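You operate a simulated robot arm through the tools that you are given. There is no shell and no other tool. Be economical: measure what you need, move in short steps, check, and stop when the job is done.

You are at the controls of a simulated two-armed robot. One attempt, no reset.

Task
Let the pressure down and fill the oil tank to the HI mark.
Fine: green let down lever open till the port block's gauge shows zero, then shut; only then open the green filler cap; pour from the teal jug, spill nothing; cap shut after, jug back where it stood; leave the bottles alone; the key stays out. Set down upright: teal jug. Where these are worked on the way, their far stop is far enough and under half their travel is too little: green filler cap, green let down lever.

The check looks at the end state, three seconds after you hand in, the way a careful person would. Anything else that was tipped, shoved, dropped, spilled or broken makes it a failure. Lids that push on must go on centred and level and be pressed home; caps that screw on are set level and turned clockwise until they are tight.

Robot
Two 7-joint arms with two-finger parallel grippers on one trunk, on a base that drives. Base frame: it is fixed to the floor where the robot stands at the start and does not move with it; the origin is under the middle of the robot, x ahead of it, y to its left, z up. Readings come in mm, rad, newtons and seconds.
The left shoulder is at the start at [70, 163, 970], the right one opposite. With the tool pointing down near the work surface each hand reaches from about 380 to 880 mm from the robot's upright axis, wherever it stands, measured 20 degrees to its own side. Places, roughly: battery wing nut [700, -300, 600]; black relief knob [800, 100, 600]; blue drain lever [700, 600, 300]; blue key [250, -1250, 1000]; blue lead [1250, 1000, 750]; brown bottle [-250, 1500, 1000]; green filler cap [2000, 2200, 700]; green lead [1250, 1000, 750]; green let down lever [800, 0, 600]; oil tank [2000, 2000, 500]; orange belt knob [1000, 400, 700]; port block [800, 100, 500]; purple bottle [-250, 1500, 1000]; radiator cap [2400, 1300, 900]; red lead [1250, 1000, 750]; tank sight tube [2000, 2300, 500]. Payload 3.43 kg a hand.
The TCP of each hand is the grasp point between the finger pads, 34 mm short of the fingertips. In the tool frame z runs along the fingers and y along their closing line. The gripper opens to 128 mm. The fingers are 24 mm wide and 12 mm thick; the gripper's body (48 by 130 mm) begins 96 mm behind the TCP.
Orientation is that of the tool frame in the base frame, as a unit quaternion [w, x, y, z]. With the fingers straight down and closing along the base's y, the tool's x points along the base's -x, its y along +y and its z along -z.

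Tools
- The arms move only by the tool nudge_tool. It takes "left_increments", "right_increments" or both (then of equal length, played together; a hand with none holds still); each is a list of rows, each an object (a shift or turn left out is 0, a gripper value left out holds the last) with "jaw": the opening, from 0 (shut) to 1 (fully open); "slide": the shift along the base's x, y, z in units of 50 mm (1.0 is 50 mm), a list of three; "delta_rot": the turn, a rotation vector about the base's x, y, z in units of 8 degrees (1.0 is 8 degrees), a list of three. In form: [{"jaw": jaw, "slide": [dx, dy, dz], "delta_rot": [rx, ry, rz]}, ...]. A call has 1 to 8 rows; each row shifts and turns the commanded pose from where the row before left it. A call with a number of a shift or a turn outside -1 to 1 is refused whole. A row lasts 0.2 s, in which the tool goes at most 50 mm and 0.15 rad; a call with a longer step from one row to the next is refused whole, and so is a gripper value outside its range. A pose out of reach is approached as far as the arm can. The call stops where the force on the tool passes 90 N (or 10 N more than at its start, if that is more) or the arm is blocked; 0.2 s more then pass. Each finger travels about 153 mm/s and halts on what it meets, pressing with about 24 N; the grip force reading is that of the motor and also rises with nothing between the fingers. The clock runs only during rows and for 0.2 s after the last one: add rows that do not move to give the fingers time. The reply holds the time, the measured pose of the TCP, the force on the tool along the base axes, the opening and the grip force, in the units named above and with some noise, with the torque about the TCP (base axes, N m) and any sound that the robot's microphone picked up, and new pictures: "show" is both (left out), scene, wrist or none (wrist: the cameras of the hands that moved).
- Cameras (640 x 400 px; columns grow to the right, rows downward): "scene" is now at [134.1, -0.6, 1203.7]; the picture's right is [-0.01, -1.00, 0.00], its down [-0.59, 0.00, -0.81] and it looks along [0.81, -0.01, -0.59] (base axes); focal length 289 px, centre (320, 200). "left" rides on the left gripper at [76, 11, -160] in its tool frame; the picture's right is [-0.15, 0.99, 0.00], its down [-0.88, -0.13, -0.46] and it looks along [-0.45, -0.07, 0.89] (tool axes); focal length 234 px, centre (320, 200). "right" rides on the right gripper at [76, -11, -160] in its tool frame; the picture's right is [0.15, 0.99, 0.00], its down [-0.88, 0.13, -0.46] and it looks along [-0.45, 0.07, 0.89] (tool axes); focal length 234 px, centre (320, 200). There is no depth. A picture from a camera that has moved, and an enlarged one, comes with that camera's place and axes in the base frame and with its lens. The place of the scene camera against the robot may be out by one fixed shift of up to 12 mm in any direction.
- lift_body(by): slides the trunk up (or, below 0, down) by that many mm; the arms and the scene camera ride with it, the base frame stays. It gives what a move gives, with no picture.
- drive_base(legs): drives the robot by 1 to 6 legs, each [ahead, left, turn to the left] in mm, mm and rad, along the robot's own axes; the way and the turn of a leg run together, so that a leg with both is an arc; at most 1500 mm and 3.142 rad a leg. The arms and the cameras ride along, it lands a little off, and it stops where it bumps. It gives what a move gives, and a new picture of the scene camera.
- aim_head(pan, tilt): turns the head with the scene camera to pan (to the left, within 1.501 rad either way) and tilt (down, from -0.506 to 1.204), counted from straight ahead of the robot. It gives what a move gives, and a new picture of the scene camera.
- zoom(camera, box): a new picture of the part [left, top, right, bottom] of that camera's present view, enlarged. It takes no simulated time.
- close_job(): hands the job in; it is judged then, once.

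Work in short steps. Places have to be worked out from the pictures, the camera data and where the tool is seen: move nearer, look again, correct. Check each grasp and each placing, and mend what went wrong. You have 120 turns and 260 pictures in all, those below and enlarged ones among them. Open the grippers and draw the arms clear of the work before you hand the job in, unless the task says otherwise; then end with one line.

The tools are called as name(argument=value, ...) on one line, values as JSON. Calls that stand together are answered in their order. nudge_tool: Moves the arms, as the interface text tells. Its arguments: {"type":"object","properties":{"left_increments":{"type":"array","items":{"type":"object","properties":{"jaw":{"type":"number"},"slide":{"type":"array","items":{"type":"number"}},"delta_rot":{"type":"array","items":{"type":"number"}}}}},"right_increments":{"type":"array","items":{"type":"object","properties":{"jaw":{"type":"number"},"slide":{"type":"array","items":{"type":"number"}},"delta_rot":{"type":"array","items":{"type":"number"}}}}},"show":{"type":"string","enum":["both","scene","wrist","none"]}},"required":[]} The other tools are called the same way: lift_body (by) slides the trunk up or down; drive_base (legs) drives the base; aim_head (pan, tilt) turns the head that bears the scene camera; zoom (camera, box) takes an enlarged picture of a part of a camera's view; close_job () hands the job in.

At the start:

```text
time_s: 0.0
left_tool_pos: [612.4, 195.4, 930.8]
left_ee_rot: [0.0, 0.001, 1.0, 0.0]
left_ft_force: [0.8, -0.5, -0.3]
left_wrist_torque: [-0.01, 0.0, 0.01]
left_gripper_width: 128.3
left_gripper_force: 0.0
right_tool_pos: [644.9, -323.8, 906.3]
right_ee_rot: [0.001, 0.0, 1.0, 0.0]
right_ft_force: [-0.2, 0.5, 0.2]
right_wrist_torque: [-0.02, 0.04, -0.03]
right_gripper_width: 128.0
right_gripper_force: 0.0
trunk travel left (down, up): [-450.0, 490.0]
robot x, y, heading: [-1.8, 0.6, -0.0]
head pan, tilt: [-0.009, 0.634]
```

scene: 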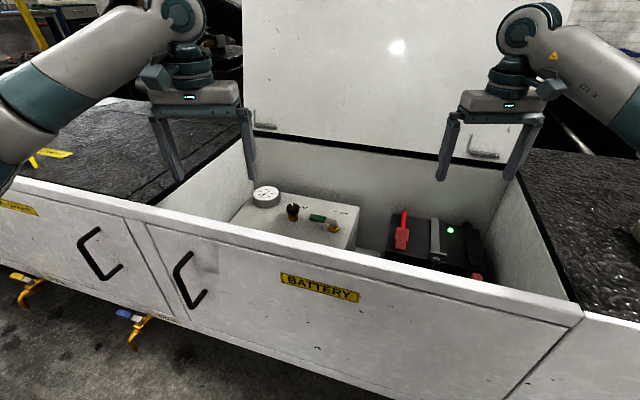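
right: 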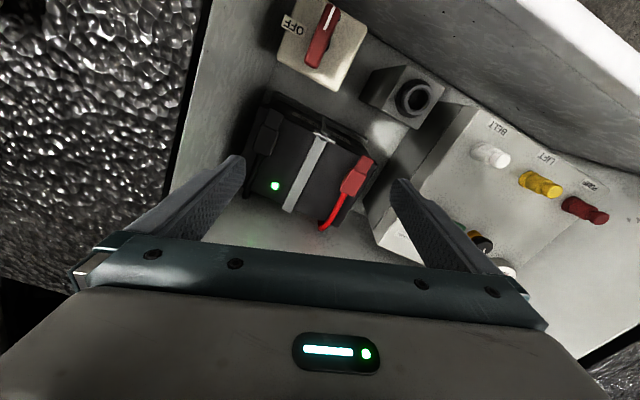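
left: 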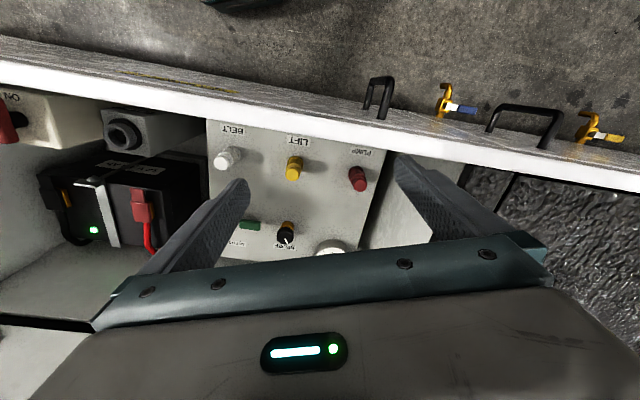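

The battery bay holds the port block with its gauge and green lever. I zoom in on these first.

zoom(camera="scene", box=[230, 170, 390, 270])

zoom(camera="left", box=[200, 110, 400, 270])

```text
4.00 times, centred on (310, 220) of scene
camera zoom: at [134.1, -0.6, 1203.7], right [-0.01, -1.0, 0.0], down [-0.59, 0.0, -0.81], along [0.81, -0.01, -0.59], focal length 1155 px, centre (360, 120)
```

zoom: 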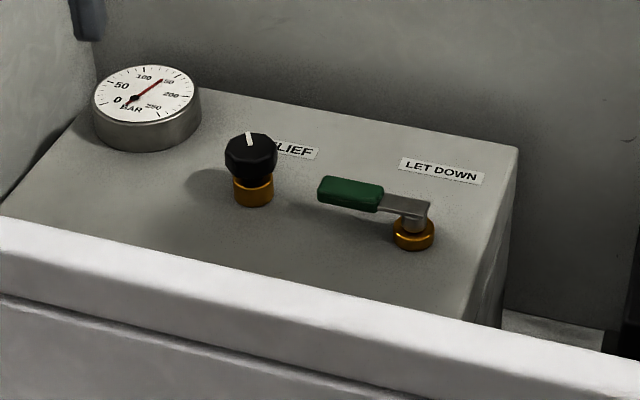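

```text
2.50 times, centred on (300, 190) of left
camera zoom: at [536.9, 204.8, 1092.1], right [0.15, 0.99, 0.0], down [0.88, -0.13, 0.46], along [0.45, -0.07, -0.89], focal length 585 px, centre (370, 225)
```

zoom: 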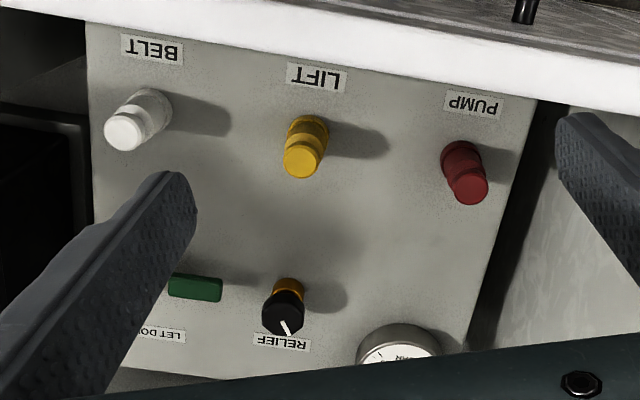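

The lever lies roughly along y, pivot near (805,-50), handle end near y≈10, z perhaps 640. I bring the right hand above it, turning it so the jaws close along x.

nudge_tool(right_increments=[{"slide": [0.42, 0.78, 0], "delta_rot": [0, 0, 1]}, {"slide": [0.42, 0.78, 0], "delta_rot": [0, 0, 1]}, {"slide": [0.42, 0.78, 0], "delta_rot": [0, 0, 1]}, {"slide": [0.42, 0.78, 0], "delta_rot": [0, 0, 1]}, {"slide": [0.42, 0.78, 0], "delta_rot": [0, 0, 1]}, {"slide": [0.42, 0.78, 0], "delta_rot": [0, 0, 1]}, {"slide": [0.42, 0.78, 0], "delta_rot": [0, 0, 1]}, {"slide": [0.42, 0.78, 0], "delta_rot": [0, 0, 1]}])

```text
time_s: 1.8
left_tool_pos: [611.9, 195.6, 931.8]
left_ee_rot: [0.0, 0.0, 1.0, 0.0]
left_ft_force: [0.0, 0.0, -0.5]
left_wrist_torque: [-0.01, -0.01, 0.03]
left_gripper_width: 128.0
left_gripper_force: 0.1
right_tool_pos: [726.8, -158.3, 900.6]
right_ee_rot: [0.0, -0.322, 0.947, 0.001]
right_ft_force: [0.0, 0.3, -0.5]
right_wrist_torque: [-0.02, -0.02, 0.01]
right_gripper_width: 128.2
right_gripper_force: 0.0
right hand out of reach, approached as far as the arm can: row 5, 6, 7, 8
trunk travel left (down, up): [-450.0, 490.0]
robot x, y, heading: [-1.2, -0.8, 0.001]
head pan, tilt: [-0.009, 0.634]
camera scene: at [134.1, -0.4, 1203.7], right [-0.01, -1.0, 0.0], down [-0.59, 0.0, -0.81], along [0.81, -0.01, -0.59], focal length 289 px, centre (320, 200)
camera right: at [672.5, -213.5, 1060.5], right [-0.72, 0.7, 0.0], down [0.62, 0.64, 0.46], along [0.32, 0.33, -0.89], focal length 234 px, centre (320, 200)
```

scene: 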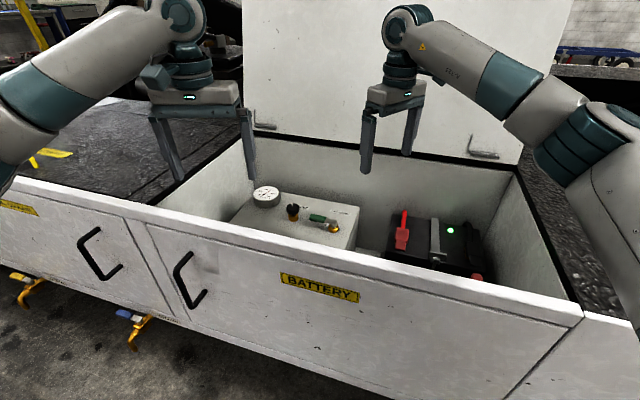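
right: 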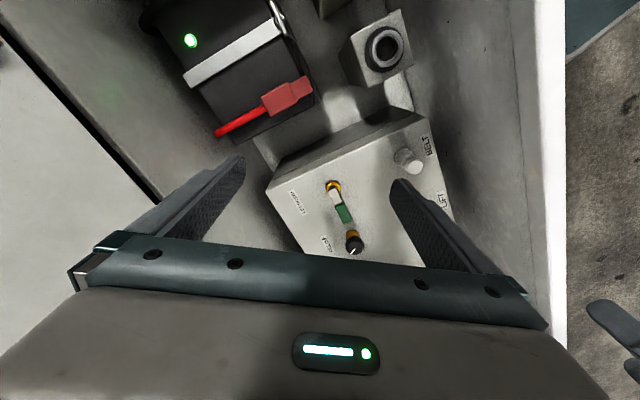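

Triangulated: handle middle ≈ (811,-2,640), pivot ≈ (787,-55). The reach fails crosswise, so I drive 260 mm left to put it on the right hand's own side.

drive_base(legs=[[0, 260, 0]])

```text
time_s: 3.7
left_tool_pos: [613.5, 456.9, 932.1]
left_ee_rot: [0.0, 0.002, 1.0, 0.0]
left_ft_force: [-0.1, -0.1, 0.5]
left_wrist_torque: [-0.03, 0.01, 0.0]
left_gripper_width: 128.2
left_gripper_force: 0.1
right_tool_pos: [726.3, 102.1, 899.7]
right_ee_rot: [0.0, -0.321, 0.947, 0.001]
right_ft_force: [-0.3, 0.1, -0.2]
right_wrist_torque: [-0.06, 0.0, -0.02]
right_gripper_width: 128.2
right_gripper_force: 0.1
trunk travel left (down, up): [-450.0, 490.0]
robot x, y, heading: [2.6, 256.9, -0.003]
head pan, tilt: [-0.009, 0.634]
camera scene: at [134.5, 262.2, 1203.7], right [-0.01, -1.0, 0.0], down [-0.59, 0.01, -0.81], along [0.81, -0.01, -0.59], focal length 289 px, centre (320, 200)
```

scene: 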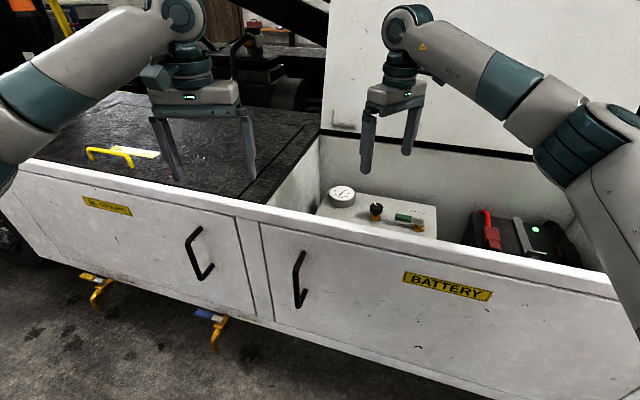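

Now I bring the right hand over the handle, jaws turned across it, at z≈780.

nudge_tool(right_increments=[{"slide": [0.41, -0.51, -0.4], "delta_rot": [0, 0, 0.86]}, {"slide": [0.41, -0.51, -0.4], "delta_rot": [0, 0, 0.86]}, {"slide": [0.41, -0.51, -0.4], "delta_rot": [0, 0, 0.86]}, {"slide": [0.41, -0.51, -0.4], "delta_rot": [0, 0, 0.86]}])

```text
time_s: 4.7
left_tool_pos: [613.7, 455.4, 932.4]
left_ee_rot: [0.0, 0.002, 1.0, 0.0]
left_ft_force: [-1.3, -0.2, 0.5]
left_wrist_torque: [-0.03, 0.02, 0.0]
left_gripper_width: 127.8
left_gripper_force: 0.1
right_tool_pos: [726.8, 102.0, 902.6]
right_ee_rot: [0.0, -0.32, 0.948, 0.001]
right_ft_force: [0.4, -0.9, 0.1]
right_wrist_torque: [-0.02, 0.0, 0.01]
right_gripper_width: 127.8
right_gripper_force: 0.0
right hand out of reach, approached as far as the arm can: row 1, 2, 3, 4
trunk travel left (down, up): [-450.0, 490.0]
robot x, y, heading: [0.9, 262.5, -0.003]
head pan, tilt: [-0.009, 0.634]
camera scene: at [134.5, 261.4, 1203.7], right [-0.01, -1.0, 0.0], down [-0.59, 0.01, -0.81], along [0.81, -0.01, -0.59], focal length 289 px, centre (320, 200)
camera right: at [672.4, 46.7, 1060.3], right [-0.72, 0.7, 0.0], down [0.62, 0.64, 0.46], along [0.32, 0.33, -0.89], focal length 234 px, centre (320, 200)
```

scene: 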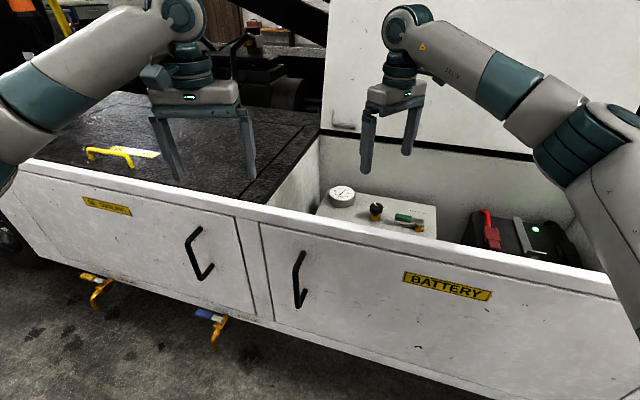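
right: 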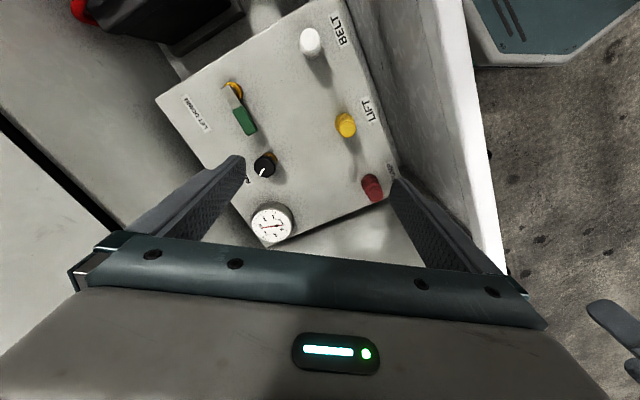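

The hand didn't move: likely a wrist limit on that rotation. I undo some rotation and move by translation only.

nudge_tool(right_increments=[{"slide": [0.4, -0.5, -0.3], "delta_rot": [0, 0, -0.8]}, {"slide": [0.4, -0.5, -0.3], "delta_rot": [0, 0, -0.8]}], show="none")

```text
time_s: 5.3
left_tool_pos: [613.4, 456.5, 931.3]
left_ee_rot: [-0.001, 0.001, 1.0, 0.0]
left_ft_force: [0.0, -0.3, 0.5]
left_wrist_torque: [0.0, -0.01, 0.0]
left_gripper_width: 127.9
left_gripper_force: 0.0
right_tool_pos: [766.1, 51.1, 869.8]
right_ee_rot: [0.0, -0.212, 0.977, 0.0]
right_ft_force: [-0.3, -0.7, -0.3]
right_wrist_torque: [-0.01, 0.01, 0.02]
right_gripper_width: 128.3
right_gripper_force: 0.1
trunk travel left (down, up): [-450.0, 490.0]
robot x, y, heading: [2.0, 259.7, -0.003]
head pan, tilt: [-0.009, 0.634]
```

Translation works. I'll use the closed fingers as a pusher: move above the far side of the handle (848,-5), aligned with the handle.

nudge_tool(right_increments=[{"jaw": 0, "slide": [0.27, -0.19, -0.37], "delta_rot": [0, 0, -1]}, {"slide": [0.27, -0.19, -0.37], "delta_rot": [0, 0, -1]}, {"slide": [0.27, -0.19, -0.37], "delta_rot": [0, 0, -1]}, {"slide": [0.27, -0.19, -0.37], "delta_rot": [0, 0, -1]}, {"slide": [0.27, -0.19, -0.37], "delta_rot": [0, 0, -1]}, {"slide": [0.27, -0.19, -0.37], "delta_rot": [0, 0, -1]}])

zoom(camera="scene", box=[310, 130, 470, 250])

```text
time_s: 6.7
left_tool_pos: [615.2, 454.9, 931.8]
left_ee_rot: [0.0, 0.002, 1.0, 0.001]
left_ft_force: [-0.5, -0.5, 0.9]
left_wrist_torque: [0.07, -0.02, -0.03]
left_gripper_width: 128.1
left_gripper_force: 0.1
right_tool_pos: [836.4, -8.4, 758.5]
right_ee_rot: [0.0, 0.204, 0.979, 0.001]
right_ft_force: [0.4, 0.3, 0.7]
right_wrist_torque: [0.01, 0.02, 0.01]
right_gripper_width: 0.0
right_gripper_force: 23.8
right hand out of reach, approached as far as the arm can: row 6
trunk travel left (down, up): [-450.0, 490.0]
robot x, y, heading: [1.8, 259.6, -0.006]
head pan, tilt: [-0.009, 0.634]
camera scene: at [134.7, 259.7, 1203.6], right [-0.01, -1.0, 0.0], down [-0.59, 0.01, -0.81], along [0.81, -0.01, -0.59], focal length 289 px, centre (320, 200)
camera right: at [761.6, 12.0, 916.9], right [0.26, 0.96, 0.0], down [0.86, -0.23, 0.46], along [0.44, -0.12, -0.89], focal length 234 px, centre (320, 200)
```

scene: 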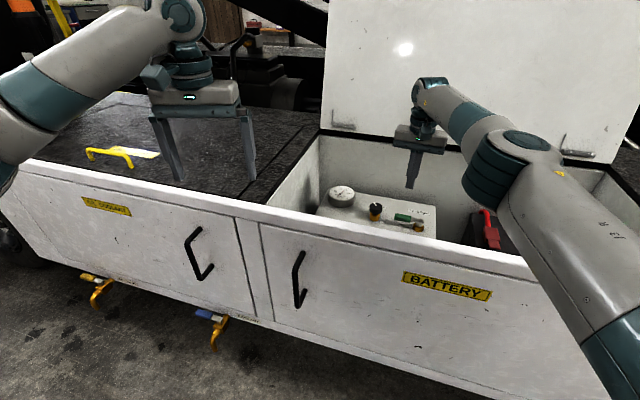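
right: 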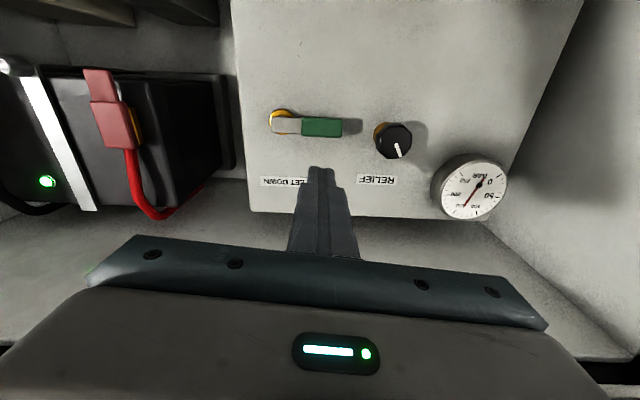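

```text
3.33 times, centred on (390, 190) of scene
camera zoom: at [134.7, 259.7, 1203.6], right [-0.01, -1.0, 0.0], down [-0.59, 0.01, -0.81], along [0.81, -0.01, -0.59], focal length 962 px, centre (87, 233)
```

zoom: 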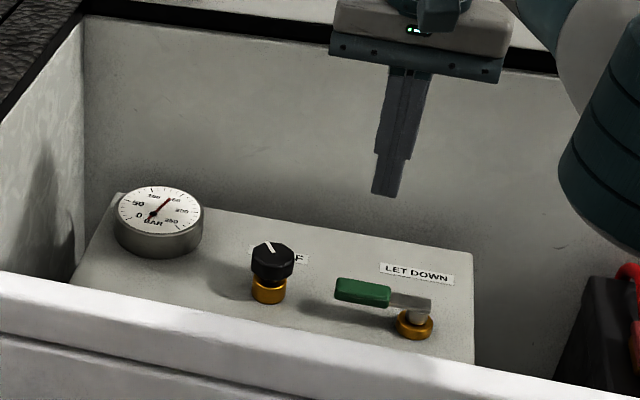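

The arm is at its reach limit here, so I drive 70 mm ahead (chest front ≈ x 530).

drive_base(legs=[[70, 0, 0]])

```text
time_s: 7.7
left_tool_pos: [685.4, 455.5, 929.8]
left_ee_rot: [-0.001, 0.001, 1.0, 0.0]
left_ft_force: [1.3, -0.2, 0.0]
left_wrist_torque: [0.02, 0.09, 0.0]
left_gripper_width: 128.1
left_gripper_force: 0.0
right_tool_pos: [907.6, -5.8, 758.2]
right_ee_rot: [0.0, 0.203, 0.979, 0.0]
right_ft_force: [-0.1, 0.0, -1.0]
right_wrist_torque: [-0.04, 0.01, -0.01]
right_gripper_width: 0.0
right_gripper_force: 24.2
trunk travel left (down, up): [-450.0, 490.0]
robot x, y, heading: [69.1, 260.7, -0.005]
head pan, tilt: [-0.009, 0.634]
camera scene: at [206.8, 261.3, 1203.5], right [-0.01, -1.0, 0.0], down [-0.59, 0.01, -0.8], along [0.8, -0.01, -0.59], focal length 289 px, centre (320, 200)
```

scene: 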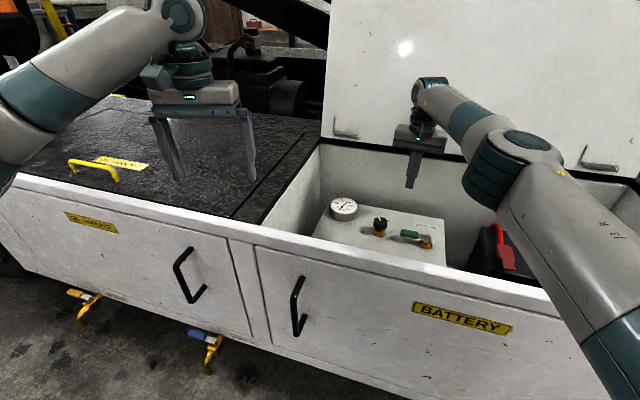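

I position over the far side of the handle end (845,4) and lower to z≈690.

nudge_tool(right_increments=[{"slide": [-0.63, 0.1, -0.2]}, {"slide": [-0.63, 0.1, -0.2]}, {"slide": [0, 0, -0.5]}, {"slide": [0, 0, -0.5]}, {}])

zoom(camera="scene", box=[310, 150, 470, 270])

```text
time_s: 8.9
left_tool_pos: [683.6, 456.0, 931.6]
left_ee_rot: [0.001, 0.0, 1.0, 0.0]
left_ft_force: [0.8, 0.3, 0.5]
left_wrist_torque: [-0.02, 0.0, 0.02]
left_gripper_width: 127.9
left_gripper_force: 0.1
right_tool_pos: [842.5, 4.4, 685.7]
right_ee_rot: [0.0, 0.204, 0.979, 0.001]
right_ft_force: [-0.4, -0.1, -1.1]
right_wrist_torque: [0.02, -0.02, -0.04]
right_gripper_width: 0.0
right_gripper_force: 24.0
trunk travel left (down, up): [-450.0, 490.0]
robot x, y, heading: [71.3, 259.4, 0.002]
head pan, tilt: [-0.009, 0.634]
camera scene: at [205.3, 261.2, 1203.7], right [-0.01, -1.0, 0.0], down [-0.59, 0.01, -0.81], along [0.81, -0.01, -0.59], focal length 289 px, centre (320, 200)
camera right: at [768.5, 24.4, 846.1], right [0.26, 0.97, 0.0], down [0.86, -0.23, 0.46], along [0.44, -0.12, -0.89], focal length 234 px, centre (320, 200)
```

scene: 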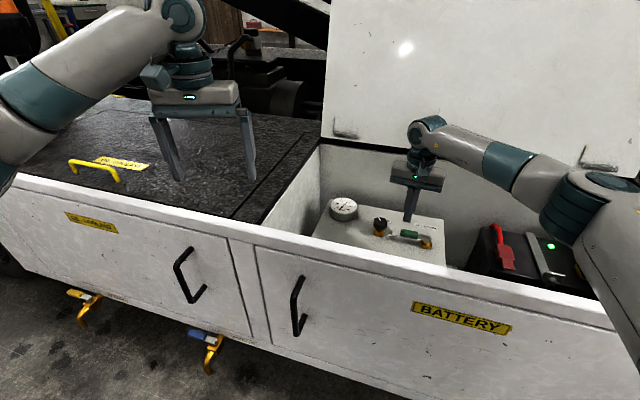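
right: 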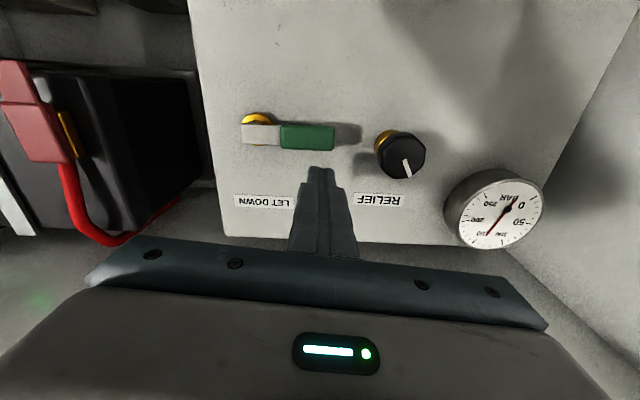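

```text
3.33 times, centred on (390, 210) of scene
camera zoom: at [205.3, 261.2, 1203.7], right [-0.01, -1.0, 0.0], down [-0.59, 0.01, -0.81], along [0.81, -0.01, -0.59], focal length 962 px, centre (87, 167)
```

zoom: 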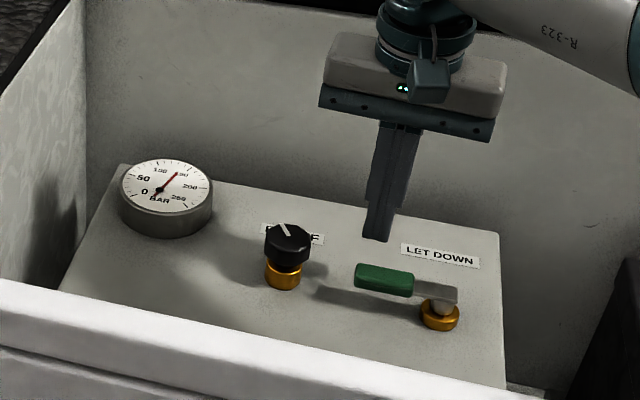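

The tip is just behind the handle. I lower 25 mm and then pull gently toward the robot.

nudge_tool(right_increments=[{"slide": [0, 0, -0.26]}, {"slide": [0, 0, -0.26]}, {"slide": [-0.3, 0.05, 0]}, {"slide": [-0.3, 0.05, 0]}], show="wrist")

zoom(camera="scene", box=[310, 150, 470, 270])

```text
time_s: 9.9
left_tool_pos: [685.6, 453.9, 932.2]
left_ee_rot: [0.0, 0.001, 1.0, 0.0]
left_ft_force: [0.2, 0.2, -0.4]
left_wrist_torque: [0.0, 0.03, -0.02]
left_gripper_width: 128.0
left_gripper_force: 0.0
right_tool_pos: [814.7, 9.2, 662.9]
right_ee_rot: [0.0, 0.204, 0.979, 0.0]
right_ft_force: [1.2, 1.3, 0.1]
right_wrist_torque: [0.05, -0.03, -0.04]
right_gripper_width: 0.0
right_gripper_force: 24.8
trunk travel left (down, up): [-450.0, 490.0]
robot x, y, heading: [76.8, 260.0, -0.001]
head pan, tilt: [-0.009, 0.634]
camera right: at [739.5, 29.4, 821.6], right [0.26, 0.97, 0.0], down [0.86, -0.23, 0.46], along [0.44, -0.12, -0.89], focal length 234 px, centre (320, 200)
```

right: 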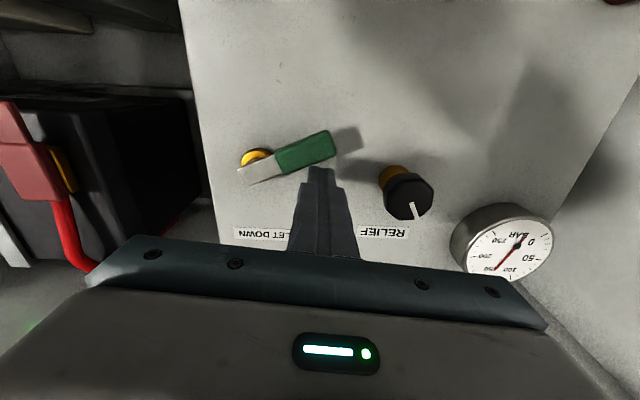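

```text
3.33 times, centred on (390, 210) of scene
camera zoom: at [205.5, 261.2, 1203.7], right [-0.01, -1.0, 0.0], down [-0.59, 0.01, -0.81], along [0.81, -0.01, -0.59], focal length 962 px, centre (87, 167)
```

zoom: 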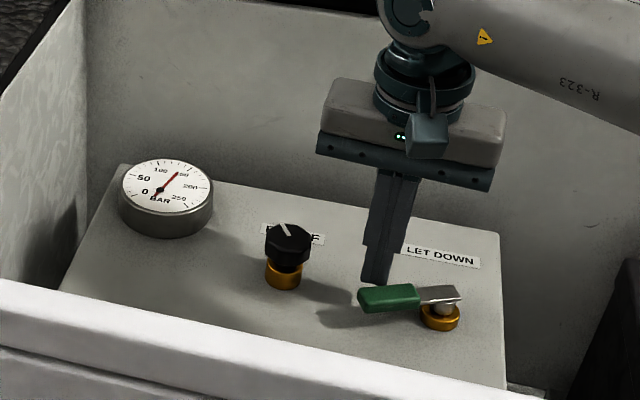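

It swings freely that way. I continue along the arc around the pivot (789,-48).

nudge_tool(right_increments=[{"slide": [-0.56, 0.12, 0]}, {"slide": [-0.42, -0.08, 0]}, {"slide": [-0.38, -0.24, 0]}], show="wrist")

zoom(camera="scene", box=[310, 150, 470, 270])

```text
time_s: 10.7
left_tool_pos: [684.6, 455.4, 932.0]
left_ee_rot: [-0.001, 0.0, 1.0, 0.001]
left_ft_force: [-0.8, 0.0, -0.3]
left_wrist_torque: [-0.02, -0.01, -0.04]
left_gripper_width: 128.3
left_gripper_force: 0.0
right_tool_pos: [743.8, -1.8, 662.9]
right_ee_rot: [0.0, 0.203, 0.979, 0.001]
right_ft_force: [-0.8, 0.2, 0.1]
right_wrist_torque: [0.02, -0.02, 0.01]
right_gripper_width: 0.0
right_gripper_force: 24.2
trunk travel left (down, up): [-450.0, 490.0]
robot x, y, heading: [69.9, 264.1, -0.005]
head pan, tilt: [-0.009, 0.634]
camera right: at [670.0, 18.5, 822.7], right [0.26, 0.97, 0.0], down [0.86, -0.23, 0.46], along [0.44, -0.12, -0.89], focal length 234 px, centre (320, 200)
```

right: 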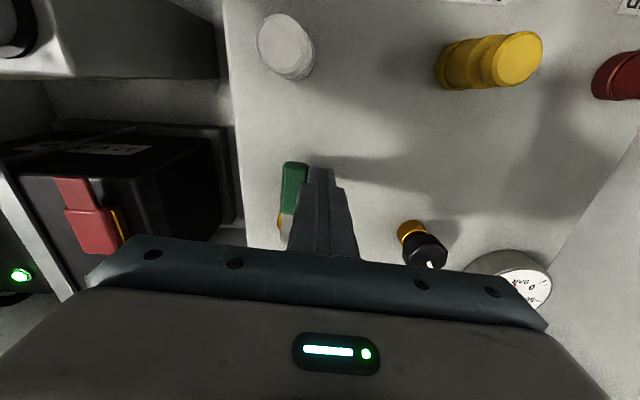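

```text
3.33 times, centred on (390, 210) of scene
camera zoom: at [204.9, 260.7, 1203.7], right [-0.01, -1.0, 0.0], down [-0.59, 0.01, -0.81], along [0.81, -0.01, -0.59], focal length 962 px, centre (87, 167)
```

zoom: 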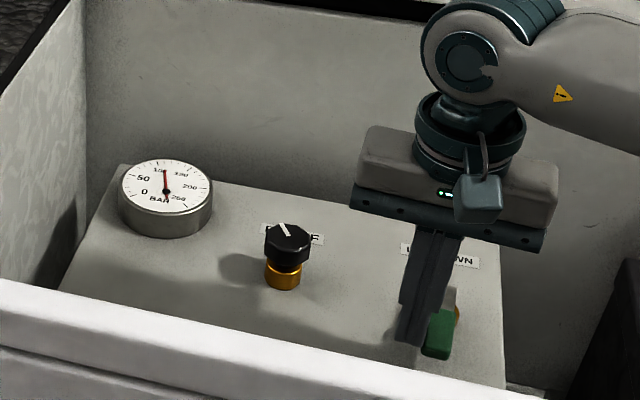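

The gauge is dropping. I push a little further to the stop and wait.

nudge_tool(right_increments=[{"slide": [-0.1, -0.3, 0]}, {}, {}, {}, {}, {}, {}, {}], show="none")

zoom(camera="scene", box=[310, 150, 470, 270])

```text
time_s: 12.5
left_tool_pos: [685.3, 458.9, 929.3]
left_ee_rot: [-0.001, 0.0, 1.0, -0.003]
left_ft_force: [0.2, 0.5, -0.1]
left_wrist_torque: [0.0, -0.02, 0.0]
left_gripper_width: 128.1
left_gripper_force: 0.1
right_tool_pos: [742.9, -8.5, 664.5]
right_ee_rot: [0.001, 0.2, 0.98, 0.004]
right_ft_force: [12.2, 47.0, -1.7]
right_wrist_torque: [1.25, -0.3, 0.45]
right_gripper_width: 0.2
right_gripper_force: 23.8
trunk travel left (down, up): [-450.0, 490.0]
robot x, y, heading: [71.8, 258.6, -0.0]
head pan, tilt: [-0.009, 0.634]
```

```text
3.33 times, centred on (390, 210) of scene
camera zoom: at [206.6, 265.3, 1203.5], right [-0.01, -1.0, 0.0], down [-0.59, 0.0, -0.8], along [0.8, -0.01, -0.59], focal length 962 px, centre (87, 167)
```

zoom: 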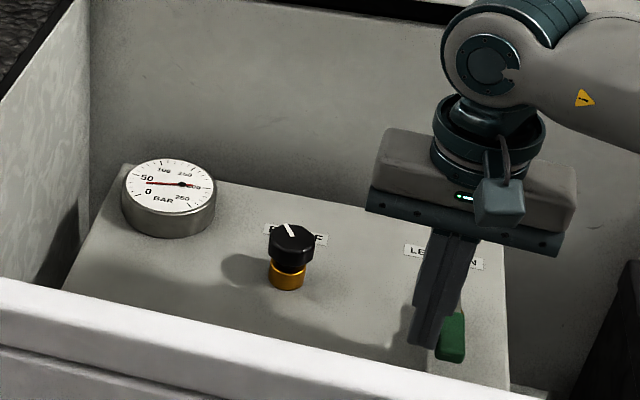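

It is at the stop (47 N). The gauge reads about 45 bar and falling; I back off a touch and wait.

nudge_tool(right_increments=[{"slide": [0.05, 0.3, 0]}, {}, {}, {}, {}, {}, {}, {}], show="none")

nudge_tool(right_increments=[{}, {}, {}, {}, {}, {}, {}, {}], show="none")

nudge_tool(right_increments=[{}, {}, {}, {}, {}, {}, {}, {}], show="wrist")

zoom(camera="scene", box=[310, 150, 470, 270])

```text
time_s: 14.3
left_tool_pos: [684.6, 454.4, 931.6]
left_ee_rot: [0.0, 0.001, 1.0, 0.001]
left_ft_force: [-0.6, -0.2, 0.4]
left_wrist_torque: [-0.02, -0.04, -0.01]
left_gripper_width: 128.3
left_gripper_force: 0.0
right_tool_pos: [743.3, -0.8, 662.3]
right_ee_rot: [0.0, 0.203, 0.979, 0.002]
right_ft_force: [0.6, -0.2, 0.4]
right_wrist_torque: [-0.01, 0.01, 0.01]
right_gripper_width: 0.0
right_gripper_force: 24.0
trunk travel left (down, up): [-450.0, 490.0]
robot x, y, heading: [73.6, 265.5, 0.001]
head pan, tilt: [-0.009, 0.634]
```

```text
time_s: 16.1
left_tool_pos: [685.8, 456.9, 932.3]
left_ee_rot: [0.0, 0.001, 1.0, 0.0]
left_ft_force: [0.7, 0.0, 0.1]
left_wrist_torque: [0.01, -0.01, 0.01]
left_gripper_width: 127.9
left_gripper_force: 0.0
right_tool_pos: [742.8, -1.3, 663.4]
right_ee_rot: [0.0, 0.203, 0.979, 0.002]
right_ft_force: [-0.3, -0.8, -0.1]
right_wrist_torque: [0.02, 0.03, 0.0]
right_gripper_width: 0.0
right_gripper_force: 23.9
trunk travel left (down, up): [-450.0, 490.0]
robot x, y, heading: [70.8, 260.4, -0.002]
head pan, tilt: [-0.009, 0.634]
```

```text
time_s: 17.9
left_tool_pos: [685.1, 455.6, 931.0]
left_ee_rot: [0.0, 0.002, 1.0, 0.0]
left_ft_force: [0.2, 0.3, -0.8]
left_wrist_torque: [-0.01, -0.03, -0.04]
left_gripper_width: 128.2
left_gripper_force: 0.0
right_tool_pos: [743.5, -1.8, 662.7]
right_ee_rot: [0.0, 0.203, 0.979, 0.001]
right_ft_force: [0.5, -0.3, 0.1]
right_wrist_torque: [0.02, 0.0, -0.02]
right_gripper_width: 0.2
right_gripper_force: 24.5
trunk travel left (down, up): [-450.0, 490.0]
robot x, y, heading: [67.7, 266.7, -0.001]
head pan, tilt: [-0.009, 0.634]
camera right: at [668.8, 19.1, 822.2], right [0.26, 0.97, 0.0], down [0.86, -0.23, 0.46], along [0.44, -0.12, -0.89], focal length 234 px, centre (320, 200)
```

right: 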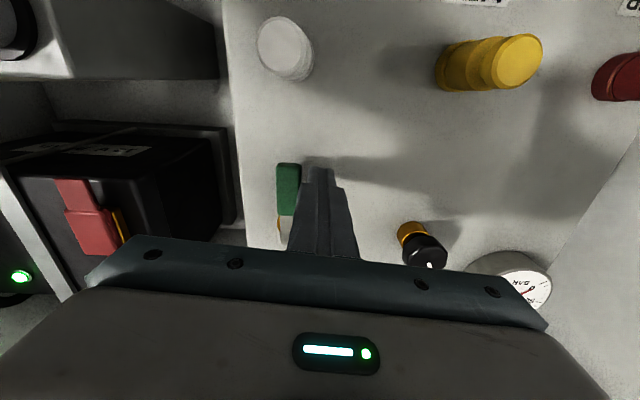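

```text
3.33 times, centred on (390, 210) of scene
camera zoom: at [205.4, 261.3, 1203.7], right [-0.01, -1.0, 0.0], down [-0.59, 0.01, -0.81], along [0.81, -0.01, -0.59], focal length 962 px, centre (87, 167)
```

zoom: 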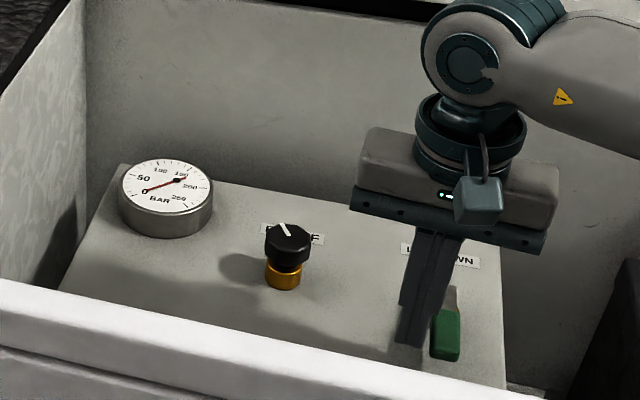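

The needle is at or near zero. I lift and reposition the finger to the other side of the handle, then recheck the gauge before shutting.

nudge_tool(right_increments=[{"slide": [0.05, 0.1, 0.7]}, {"slide": [0, 0, 0.5]}, {"slide": [-0.18, -0.65, 0]}, {"slide": [-0.18, -0.65, 0]}, {}, {}])

zoom(camera="scene", box=[320, 180, 380, 220])

```text
time_s: 19.3
left_tool_pos: [683.8, 455.2, 931.3]
left_ee_rot: [-0.001, 0.001, 1.0, 0.0]
left_ft_force: [0.6, -0.2, 0.4]
left_wrist_torque: [0.01, 0.01, 0.0]
left_gripper_width: 127.9
left_gripper_force: 0.1
right_tool_pos: [729.1, -60.6, 724.3]
right_ee_rot: [-0.001, 0.202, 0.979, 0.0]
right_ft_force: [0.0, 0.3, 0.1]
right_wrist_torque: [0.03, -0.04, 0.0]
right_gripper_width: 0.1
right_gripper_force: 23.6
trunk travel left (down, up): [-450.0, 490.0]
robot x, y, heading: [70.1, 264.9, 0.002]
head pan, tilt: [-0.009, 0.634]
camera scene: at [205.2, 261.0, 1203.7], right [-0.01, -1.0, 0.0], down [-0.59, 0.01, -0.81], along [0.81, -0.01, -0.59], focal length 289 px, centre (320, 200)
camera right: at [655.0, -40.2, 883.3], right [0.26, 0.97, 0.0], down [0.86, -0.23, 0.46], along [0.44, -0.12, -0.89], focal length 234 px, centre (320, 200)
```

scene: 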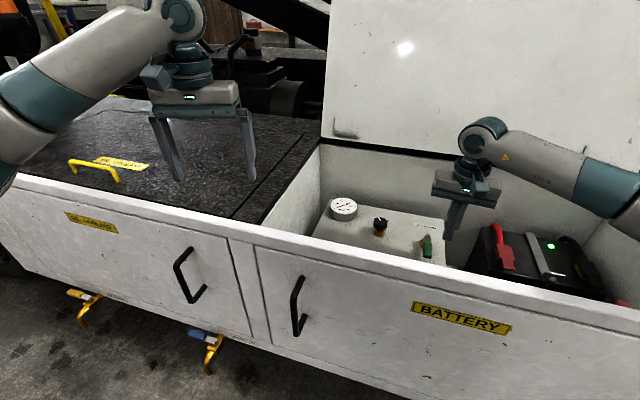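
right: 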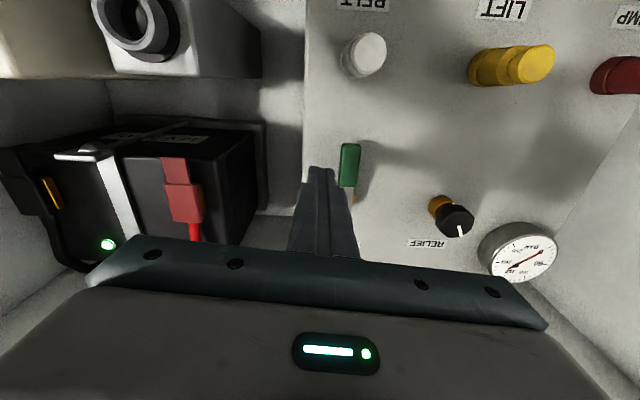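

```text
10.00 times, centred on (350, 200) of scene
camera zoom: at [205.2, 261.0, 1203.7], right [-0.01, -1.0, 0.0], down [-0.59, 0.01, -0.81], along [0.81, -0.01, -0.59], focal length 2887 px, centre (20, 200)
```

zoom: 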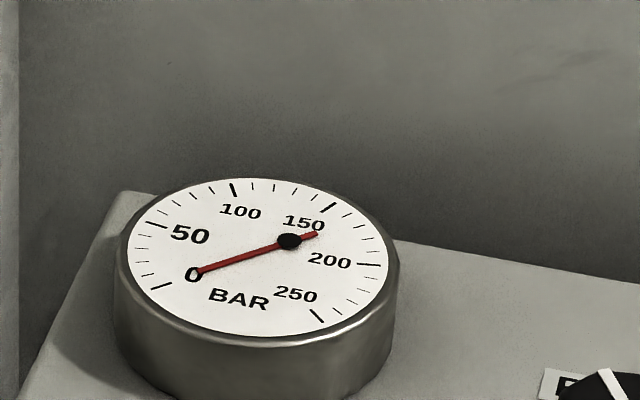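

The needle is parallel to the 0 tick. I wait a few more seconds to be sure it has settled.

nudge_tool(right_increments=[{}, {}, {}, {}, {}, {}, {}, {}], show="none")

nudge_tool(right_increments=[{}, {}, {}, {}, {}, {}, {}, {}], show="none")

zoom(camera="scene", box=[320, 180, 380, 220])

```text
time_s: 21.1
left_tool_pos: [684.7, 455.9, 931.6]
left_ee_rot: [0.0, 0.001, 1.0, 0.0]
left_ft_force: [0.5, -0.4, -0.7]
left_wrist_torque: [-0.01, 0.0, 0.01]
left_gripper_width: 127.9
left_gripper_force: 0.0
right_tool_pos: [729.7, -59.5, 724.0]
right_ee_rot: [0.001, 0.203, 0.979, 0.001]
right_ft_force: [0.2, 0.0, -0.1]
right_wrist_torque: [0.0, 0.0, 0.01]
right_gripper_width: 0.0
right_gripper_force: 24.0
trunk travel left (down, up): [-450.0, 490.0]
robot x, y, heading: [74.2, 262.0, -0.002]
head pan, tilt: [-0.009, 0.634]
```

```text
time_s: 22.9
left_tool_pos: [684.1, 455.8, 931.0]
left_ee_rot: [0.0, 0.001, 1.0, 0.0]
left_ft_force: [-0.9, 0.1, 0.1]
left_wrist_torque: [0.01, 0.03, 0.0]
left_gripper_width: 128.0
left_gripper_force: 0.0
right_tool_pos: [729.0, -60.3, 724.1]
right_ee_rot: [0.0, 0.203, 0.979, 0.001]
right_ft_force: [1.2, 0.0, -0.4]
right_wrist_torque: [-0.01, 0.0, 0.03]
right_gripper_width: 0.0
right_gripper_force: 24.4
trunk travel left (down, up): [-450.0, 490.0]
robot x, y, heading: [70.7, 262.6, -0.001]
head pan, tilt: [-0.009, 0.634]
```

```text
10.00 times, centred on (350, 200) of scene
camera zoom: at [205.4, 261.2, 1203.7], right [-0.01, -1.0, 0.0], down [-0.59, 0.01, -0.81], along [0.81, -0.01, -0.59], focal length 2887 px, centre (20, 200)
```

zoom: 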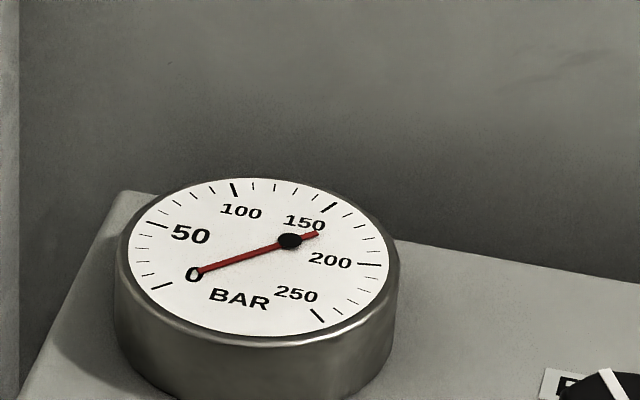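

Settled at zero. Now I lower on the near/right side of the handle and push it back along its arc to shut.

nudge_tool(right_increments=[{"slide": [0, 0, -0.62]}, {"slide": [0, 0, -0.6]}, {"slide": [0.12, 0.58, 0]}, {"slide": [0.18, 0.35, 0]}, {"slide": [0.28, 0.27, 0]}, {"slide": [0.36, 0.15, 0]}], show="wrist")

zoom(camera="scene", box=[310, 150, 470, 270])

```text
time_s: 24.3
left_tool_pos: [684.2, 456.0, 931.5]
left_ee_rot: [-0.001, 0.001, 1.0, 0.0]
left_ft_force: [0.7, -0.2, -0.9]
left_wrist_torque: [0.02, 0.02, 0.01]
left_gripper_width: 127.7
left_gripper_force: 0.1
right_tool_pos: [774.2, 6.8, 661.6]
right_ee_rot: [0.0, 0.203, 0.979, 0.0]
right_ft_force: [-1.6, 1.1, -0.7]
right_wrist_torque: [0.03, 0.05, 0.04]
right_gripper_width: 0.2
right_gripper_force: 24.0
trunk travel left (down, up): [-450.0, 490.0]
robot x, y, heading: [70.8, 260.8, -0.002]
head pan, tilt: [-0.009, 0.634]
camera right: at [700.5, 28.1, 821.7], right [0.26, 0.97, 0.0], down [0.86, -0.23, 0.46], along [0.44, -0.12, -0.89], focal length 234 px, centre (320, 200)
```

right: 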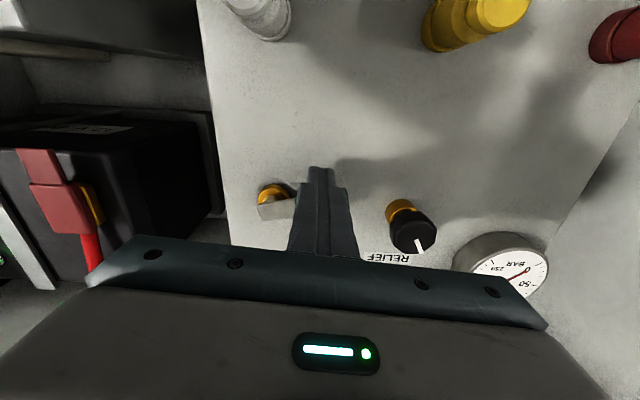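

```text
3.33 times, centred on (390, 210) of scene
camera zoom: at [205.5, 261.7, 1203.6], right [-0.01, -1.0, 0.0], down [-0.59, 0.01, -0.81], along [0.81, -0.01, -0.59], focal length 962 px, centre (87, 167)
```

zoom: 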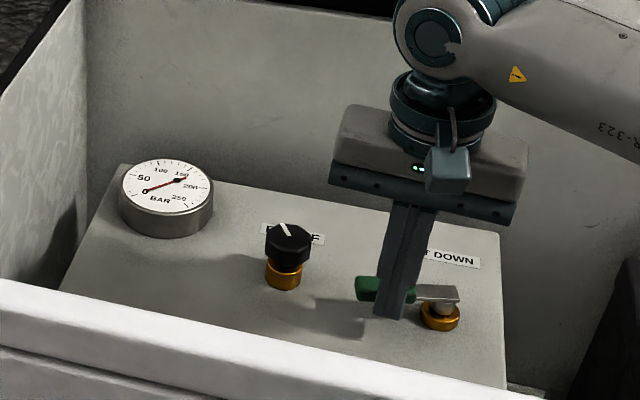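

Nearly shut. I press on to its stop in small pushes.

nudge_tool(right_increments=[{"slide": [0.3, 0.02, 0]}, {"slide": [0.2, -0.04, 0]}, {"slide": [0.15, -0.03, 0]}], show="none")

zoom(camera="scene", box=[310, 150, 470, 270])

```text
time_s: 25.1
left_tool_pos: [680.6, 456.9, 932.8]
left_ee_rot: [0.001, 0.002, 1.0, 0.0]
left_ft_force: [0.1, -0.4, -1.0]
left_wrist_torque: [0.01, 0.02, -0.02]
left_gripper_width: 128.0
left_gripper_force: 0.0
right_tool_pos: [789.6, 10.0, 658.4]
right_ee_rot: [-0.018, 0.198, 0.98, 0.001]
right_ft_force: [-30.5, 8.0, 11.9]
right_wrist_torque: [0.1, 0.46, 0.02]
right_gripper_width: 0.0
right_gripper_force: 24.0
trunk travel left (down, up): [-450.0, 490.0]
robot x, y, heading: [66.7, 261.8, -0.004]
head pan, tilt: [-0.009, 0.634]
stopped in row 3 (right hand): the force on the tool passed its limit (the readings are from after the stop); the commanded pose is now the measured one
```

```text
3.33 times, centred on (390, 210) of scene
camera zoom: at [200.5, 262.4, 1204.3], right [-0.01, -1.0, 0.0], down [-0.59, 0.01, -0.81], along [0.81, -0.01, -0.59], focal length 962 px, centre (87, 167)
```

zoom: 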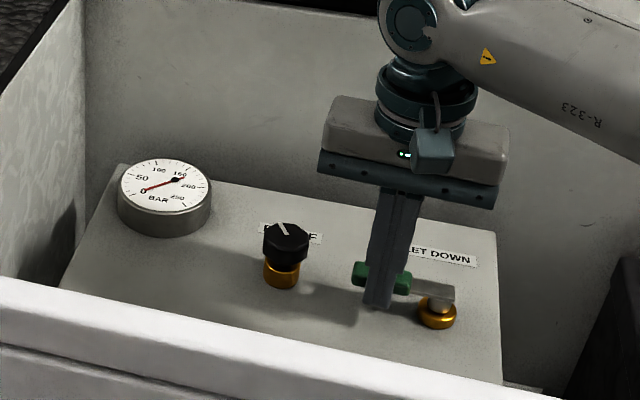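

It is shut against its stop. I back off and lift clear.

nudge_tool(right_increments=[{"slide": [-0.25, 0, 0]}, {"slide": [0, 0, 0.9], "delta_rot": [0, 0, 0.8]}, {"slide": [0, 0, 0.9], "delta_rot": [0, 0, 0.8]}, {"slide": [0, 0, 0.9], "delta_rot": [0, 0, 0.8]}, {"slide": [0, 0, 0.9], "delta_rot": [0, 0, 0.6]}, {"slide": [-0.4, 0, 0.8]}, {"slide": [-0.8, -0.4, 0.4]}, {"slide": [-0.8, -0.4, 0]}], show="none")

aim_head(pan=0.8, tilt=0.35)

aim_head(pan=1.45, tilt=0.25)

```text
time_s: 26.9
left_tool_pos: [683.0, 453.4, 930.6]
left_ee_rot: [0.0, 0.001, 1.0, 0.001]
left_ft_force: [-0.5, -0.1, 0.4]
left_wrist_torque: [0.0, 0.01, -0.03]
left_gripper_width: 127.9
left_gripper_force: 0.1
right_tool_pos: [680.3, -33.0, 897.4]
right_ee_rot: [-0.013, -0.008, 1.0, -0.003]
right_ft_force: [0.5, 0.0, -0.4]
right_wrist_torque: [-0.01, 0.0, -0.01]
right_gripper_width: 0.1
right_gripper_force: 23.7
trunk travel left (down, up): [-450.0, 490.0]
robot x, y, heading: [65.8, 260.7, -0.001]
head pan, tilt: [-0.009, 0.634]
```

```text
time_s: 28.1
left_tool_pos: [683.3, 454.2, 931.0]
left_ee_rot: [0.001, 0.001, 1.0, 0.0]
left_ft_force: [0.6, -0.2, 0.9]
left_wrist_torque: [0.02, 0.02, -0.01]
left_gripper_width: 128.2
left_gripper_force: 0.0
right_tool_pos: [682.3, -31.5, 897.1]
right_ee_rot: [-0.015, -0.009, 1.0, -0.003]
right_ft_force: [0.6, -1.2, 0.9]
right_wrist_torque: [0.01, 0.0, -0.01]
right_gripper_width: 0.0
right_gripper_force: 24.1
trunk travel left (down, up): [-450.0, 490.0]
robot x, y, heading: [68.9, 264.5, -0.002]
head pan, tilt: [0.799, 0.351]
camera scene: at [181.4, 328.9, 1229.3], right [0.71, -0.7, 0.0], down [-0.24, -0.25, -0.94], along [0.66, 0.67, -0.34], focal length 289 px, centre (320, 200)
```

scene: 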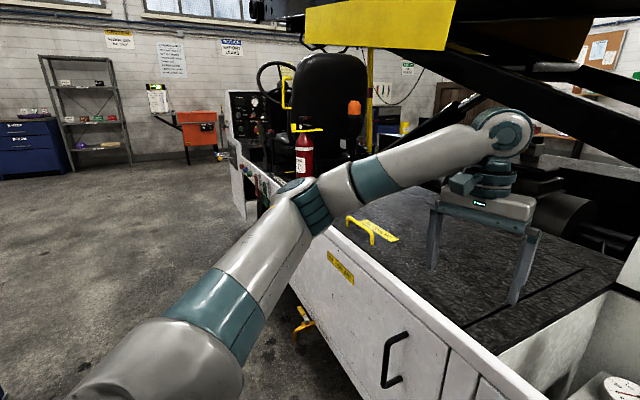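

```text
time_s: 29.1
left_tool_pos: [683.2, 455.6, 931.8]
left_ee_rot: [0.0, 0.002, 1.0, 0.0]
left_ft_force: [0.4, 1.1, -0.1]
left_wrist_torque: [0.02, 0.01, 0.0]
left_gripper_width: 128.1
left_gripper_force: 0.1
right_tool_pos: [681.7, -31.5, 897.3]
right_ee_rot: [-0.013, -0.009, 1.0, -0.004]
right_ft_force: [0.3, 0.4, 0.3]
right_wrist_torque: [0.04, -0.03, 0.02]
right_gripper_width: 0.2
right_gripper_force: 24.2
trunk travel left (down, up): [-450.0, 490.0]
robot x, y, heading: [72.4, 265.6, -0.005]
head pan, tilt: [1.45, 0.25]
camera scene: at [127.8, 355.1, 1238.8], right [0.99, -0.12, 0.0], down [-0.03, -0.25, -0.97], along [0.12, 0.96, -0.25], focal length 289 px, centre (320, 200)
```

scene: 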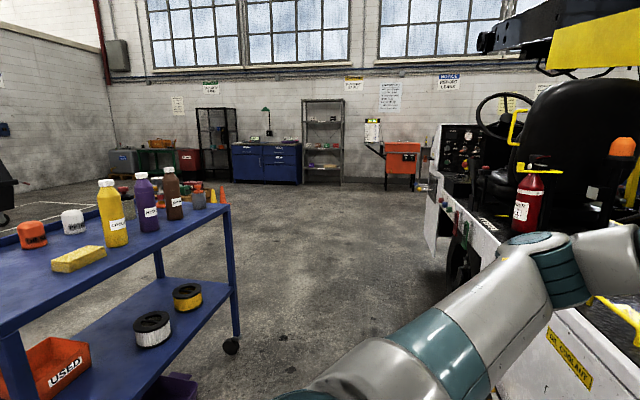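

The pressure job is done. Now I look for the teal jug and the oil tank, zooming into this view.

zoom(camera="scene", box=[400, 80, 640, 230])

zoom(camera="scene", box=[0, 150, 260, 313])

drive_base(legs=[[-350, 0, 0], [0, 0, 1.2]])

```text
2.67 times, centred on (520, 155) of scene
camera zoom: at [127.8, 355.1, 1238.8], right [0.99, -0.12, 0.0], down [-0.03, -0.25, -0.97], along [0.12, 0.96, -0.25], focal length 770 px, centre (-213, 320)
```

zoom: 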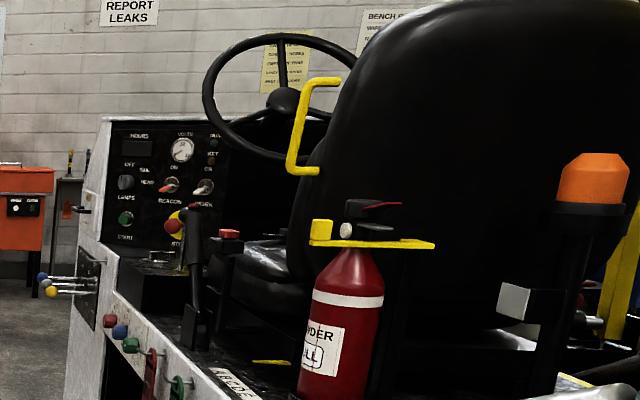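

```text
2.45 times, centred on (130, 232) of scene
camera zoom: at [127.8, 355.1, 1238.8], right [0.99, -0.12, 0.0], down [-0.03, -0.25, -0.97], along [0.12, 0.96, -0.25], focal length 708 px, centre (786, 123)
```

zoom: 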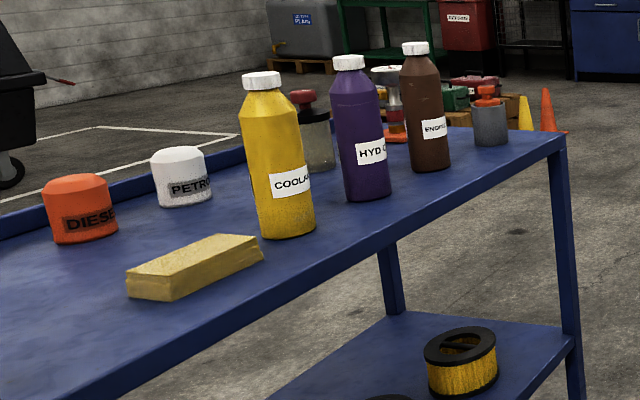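

```text
time_s: 34.3
left_tool_pos: [-240.3, 904.9, 930.4]
left_ee_rot: [0.0, -0.566, 0.825, 0.001]
left_ft_force: [-0.6, -0.3, -0.1]
left_wrist_torque: [0.01, 0.0, 0.01]
left_gripper_width: 128.0
left_gripper_force: 0.1
right_tool_pos: [215.9, 731.1, 896.8]
right_ee_rot: [-0.008, -0.575, 0.818, -0.012]
right_ft_force: [-0.3, 0.0, 0.7]
right_wrist_torque: [0.01, -0.03, -0.02]
right_gripper_width: 0.1
right_gripper_force: 24.3
trunk travel left (down, up): [-450.0, 490.0]
robot x, y, heading: [-277.2, 265.7, 1.2]
head pan, tilt: [1.45, 0.25]
camera scene: at [-344.5, 354.4, 1238.8], right [0.47, 0.88, 0.0], down [0.22, -0.12, -0.97], along [-0.86, 0.45, -0.25], focal length 289 px, centre (320, 200)
```

scene: 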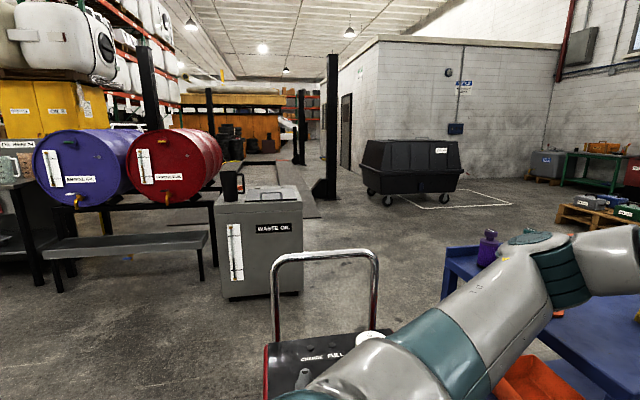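

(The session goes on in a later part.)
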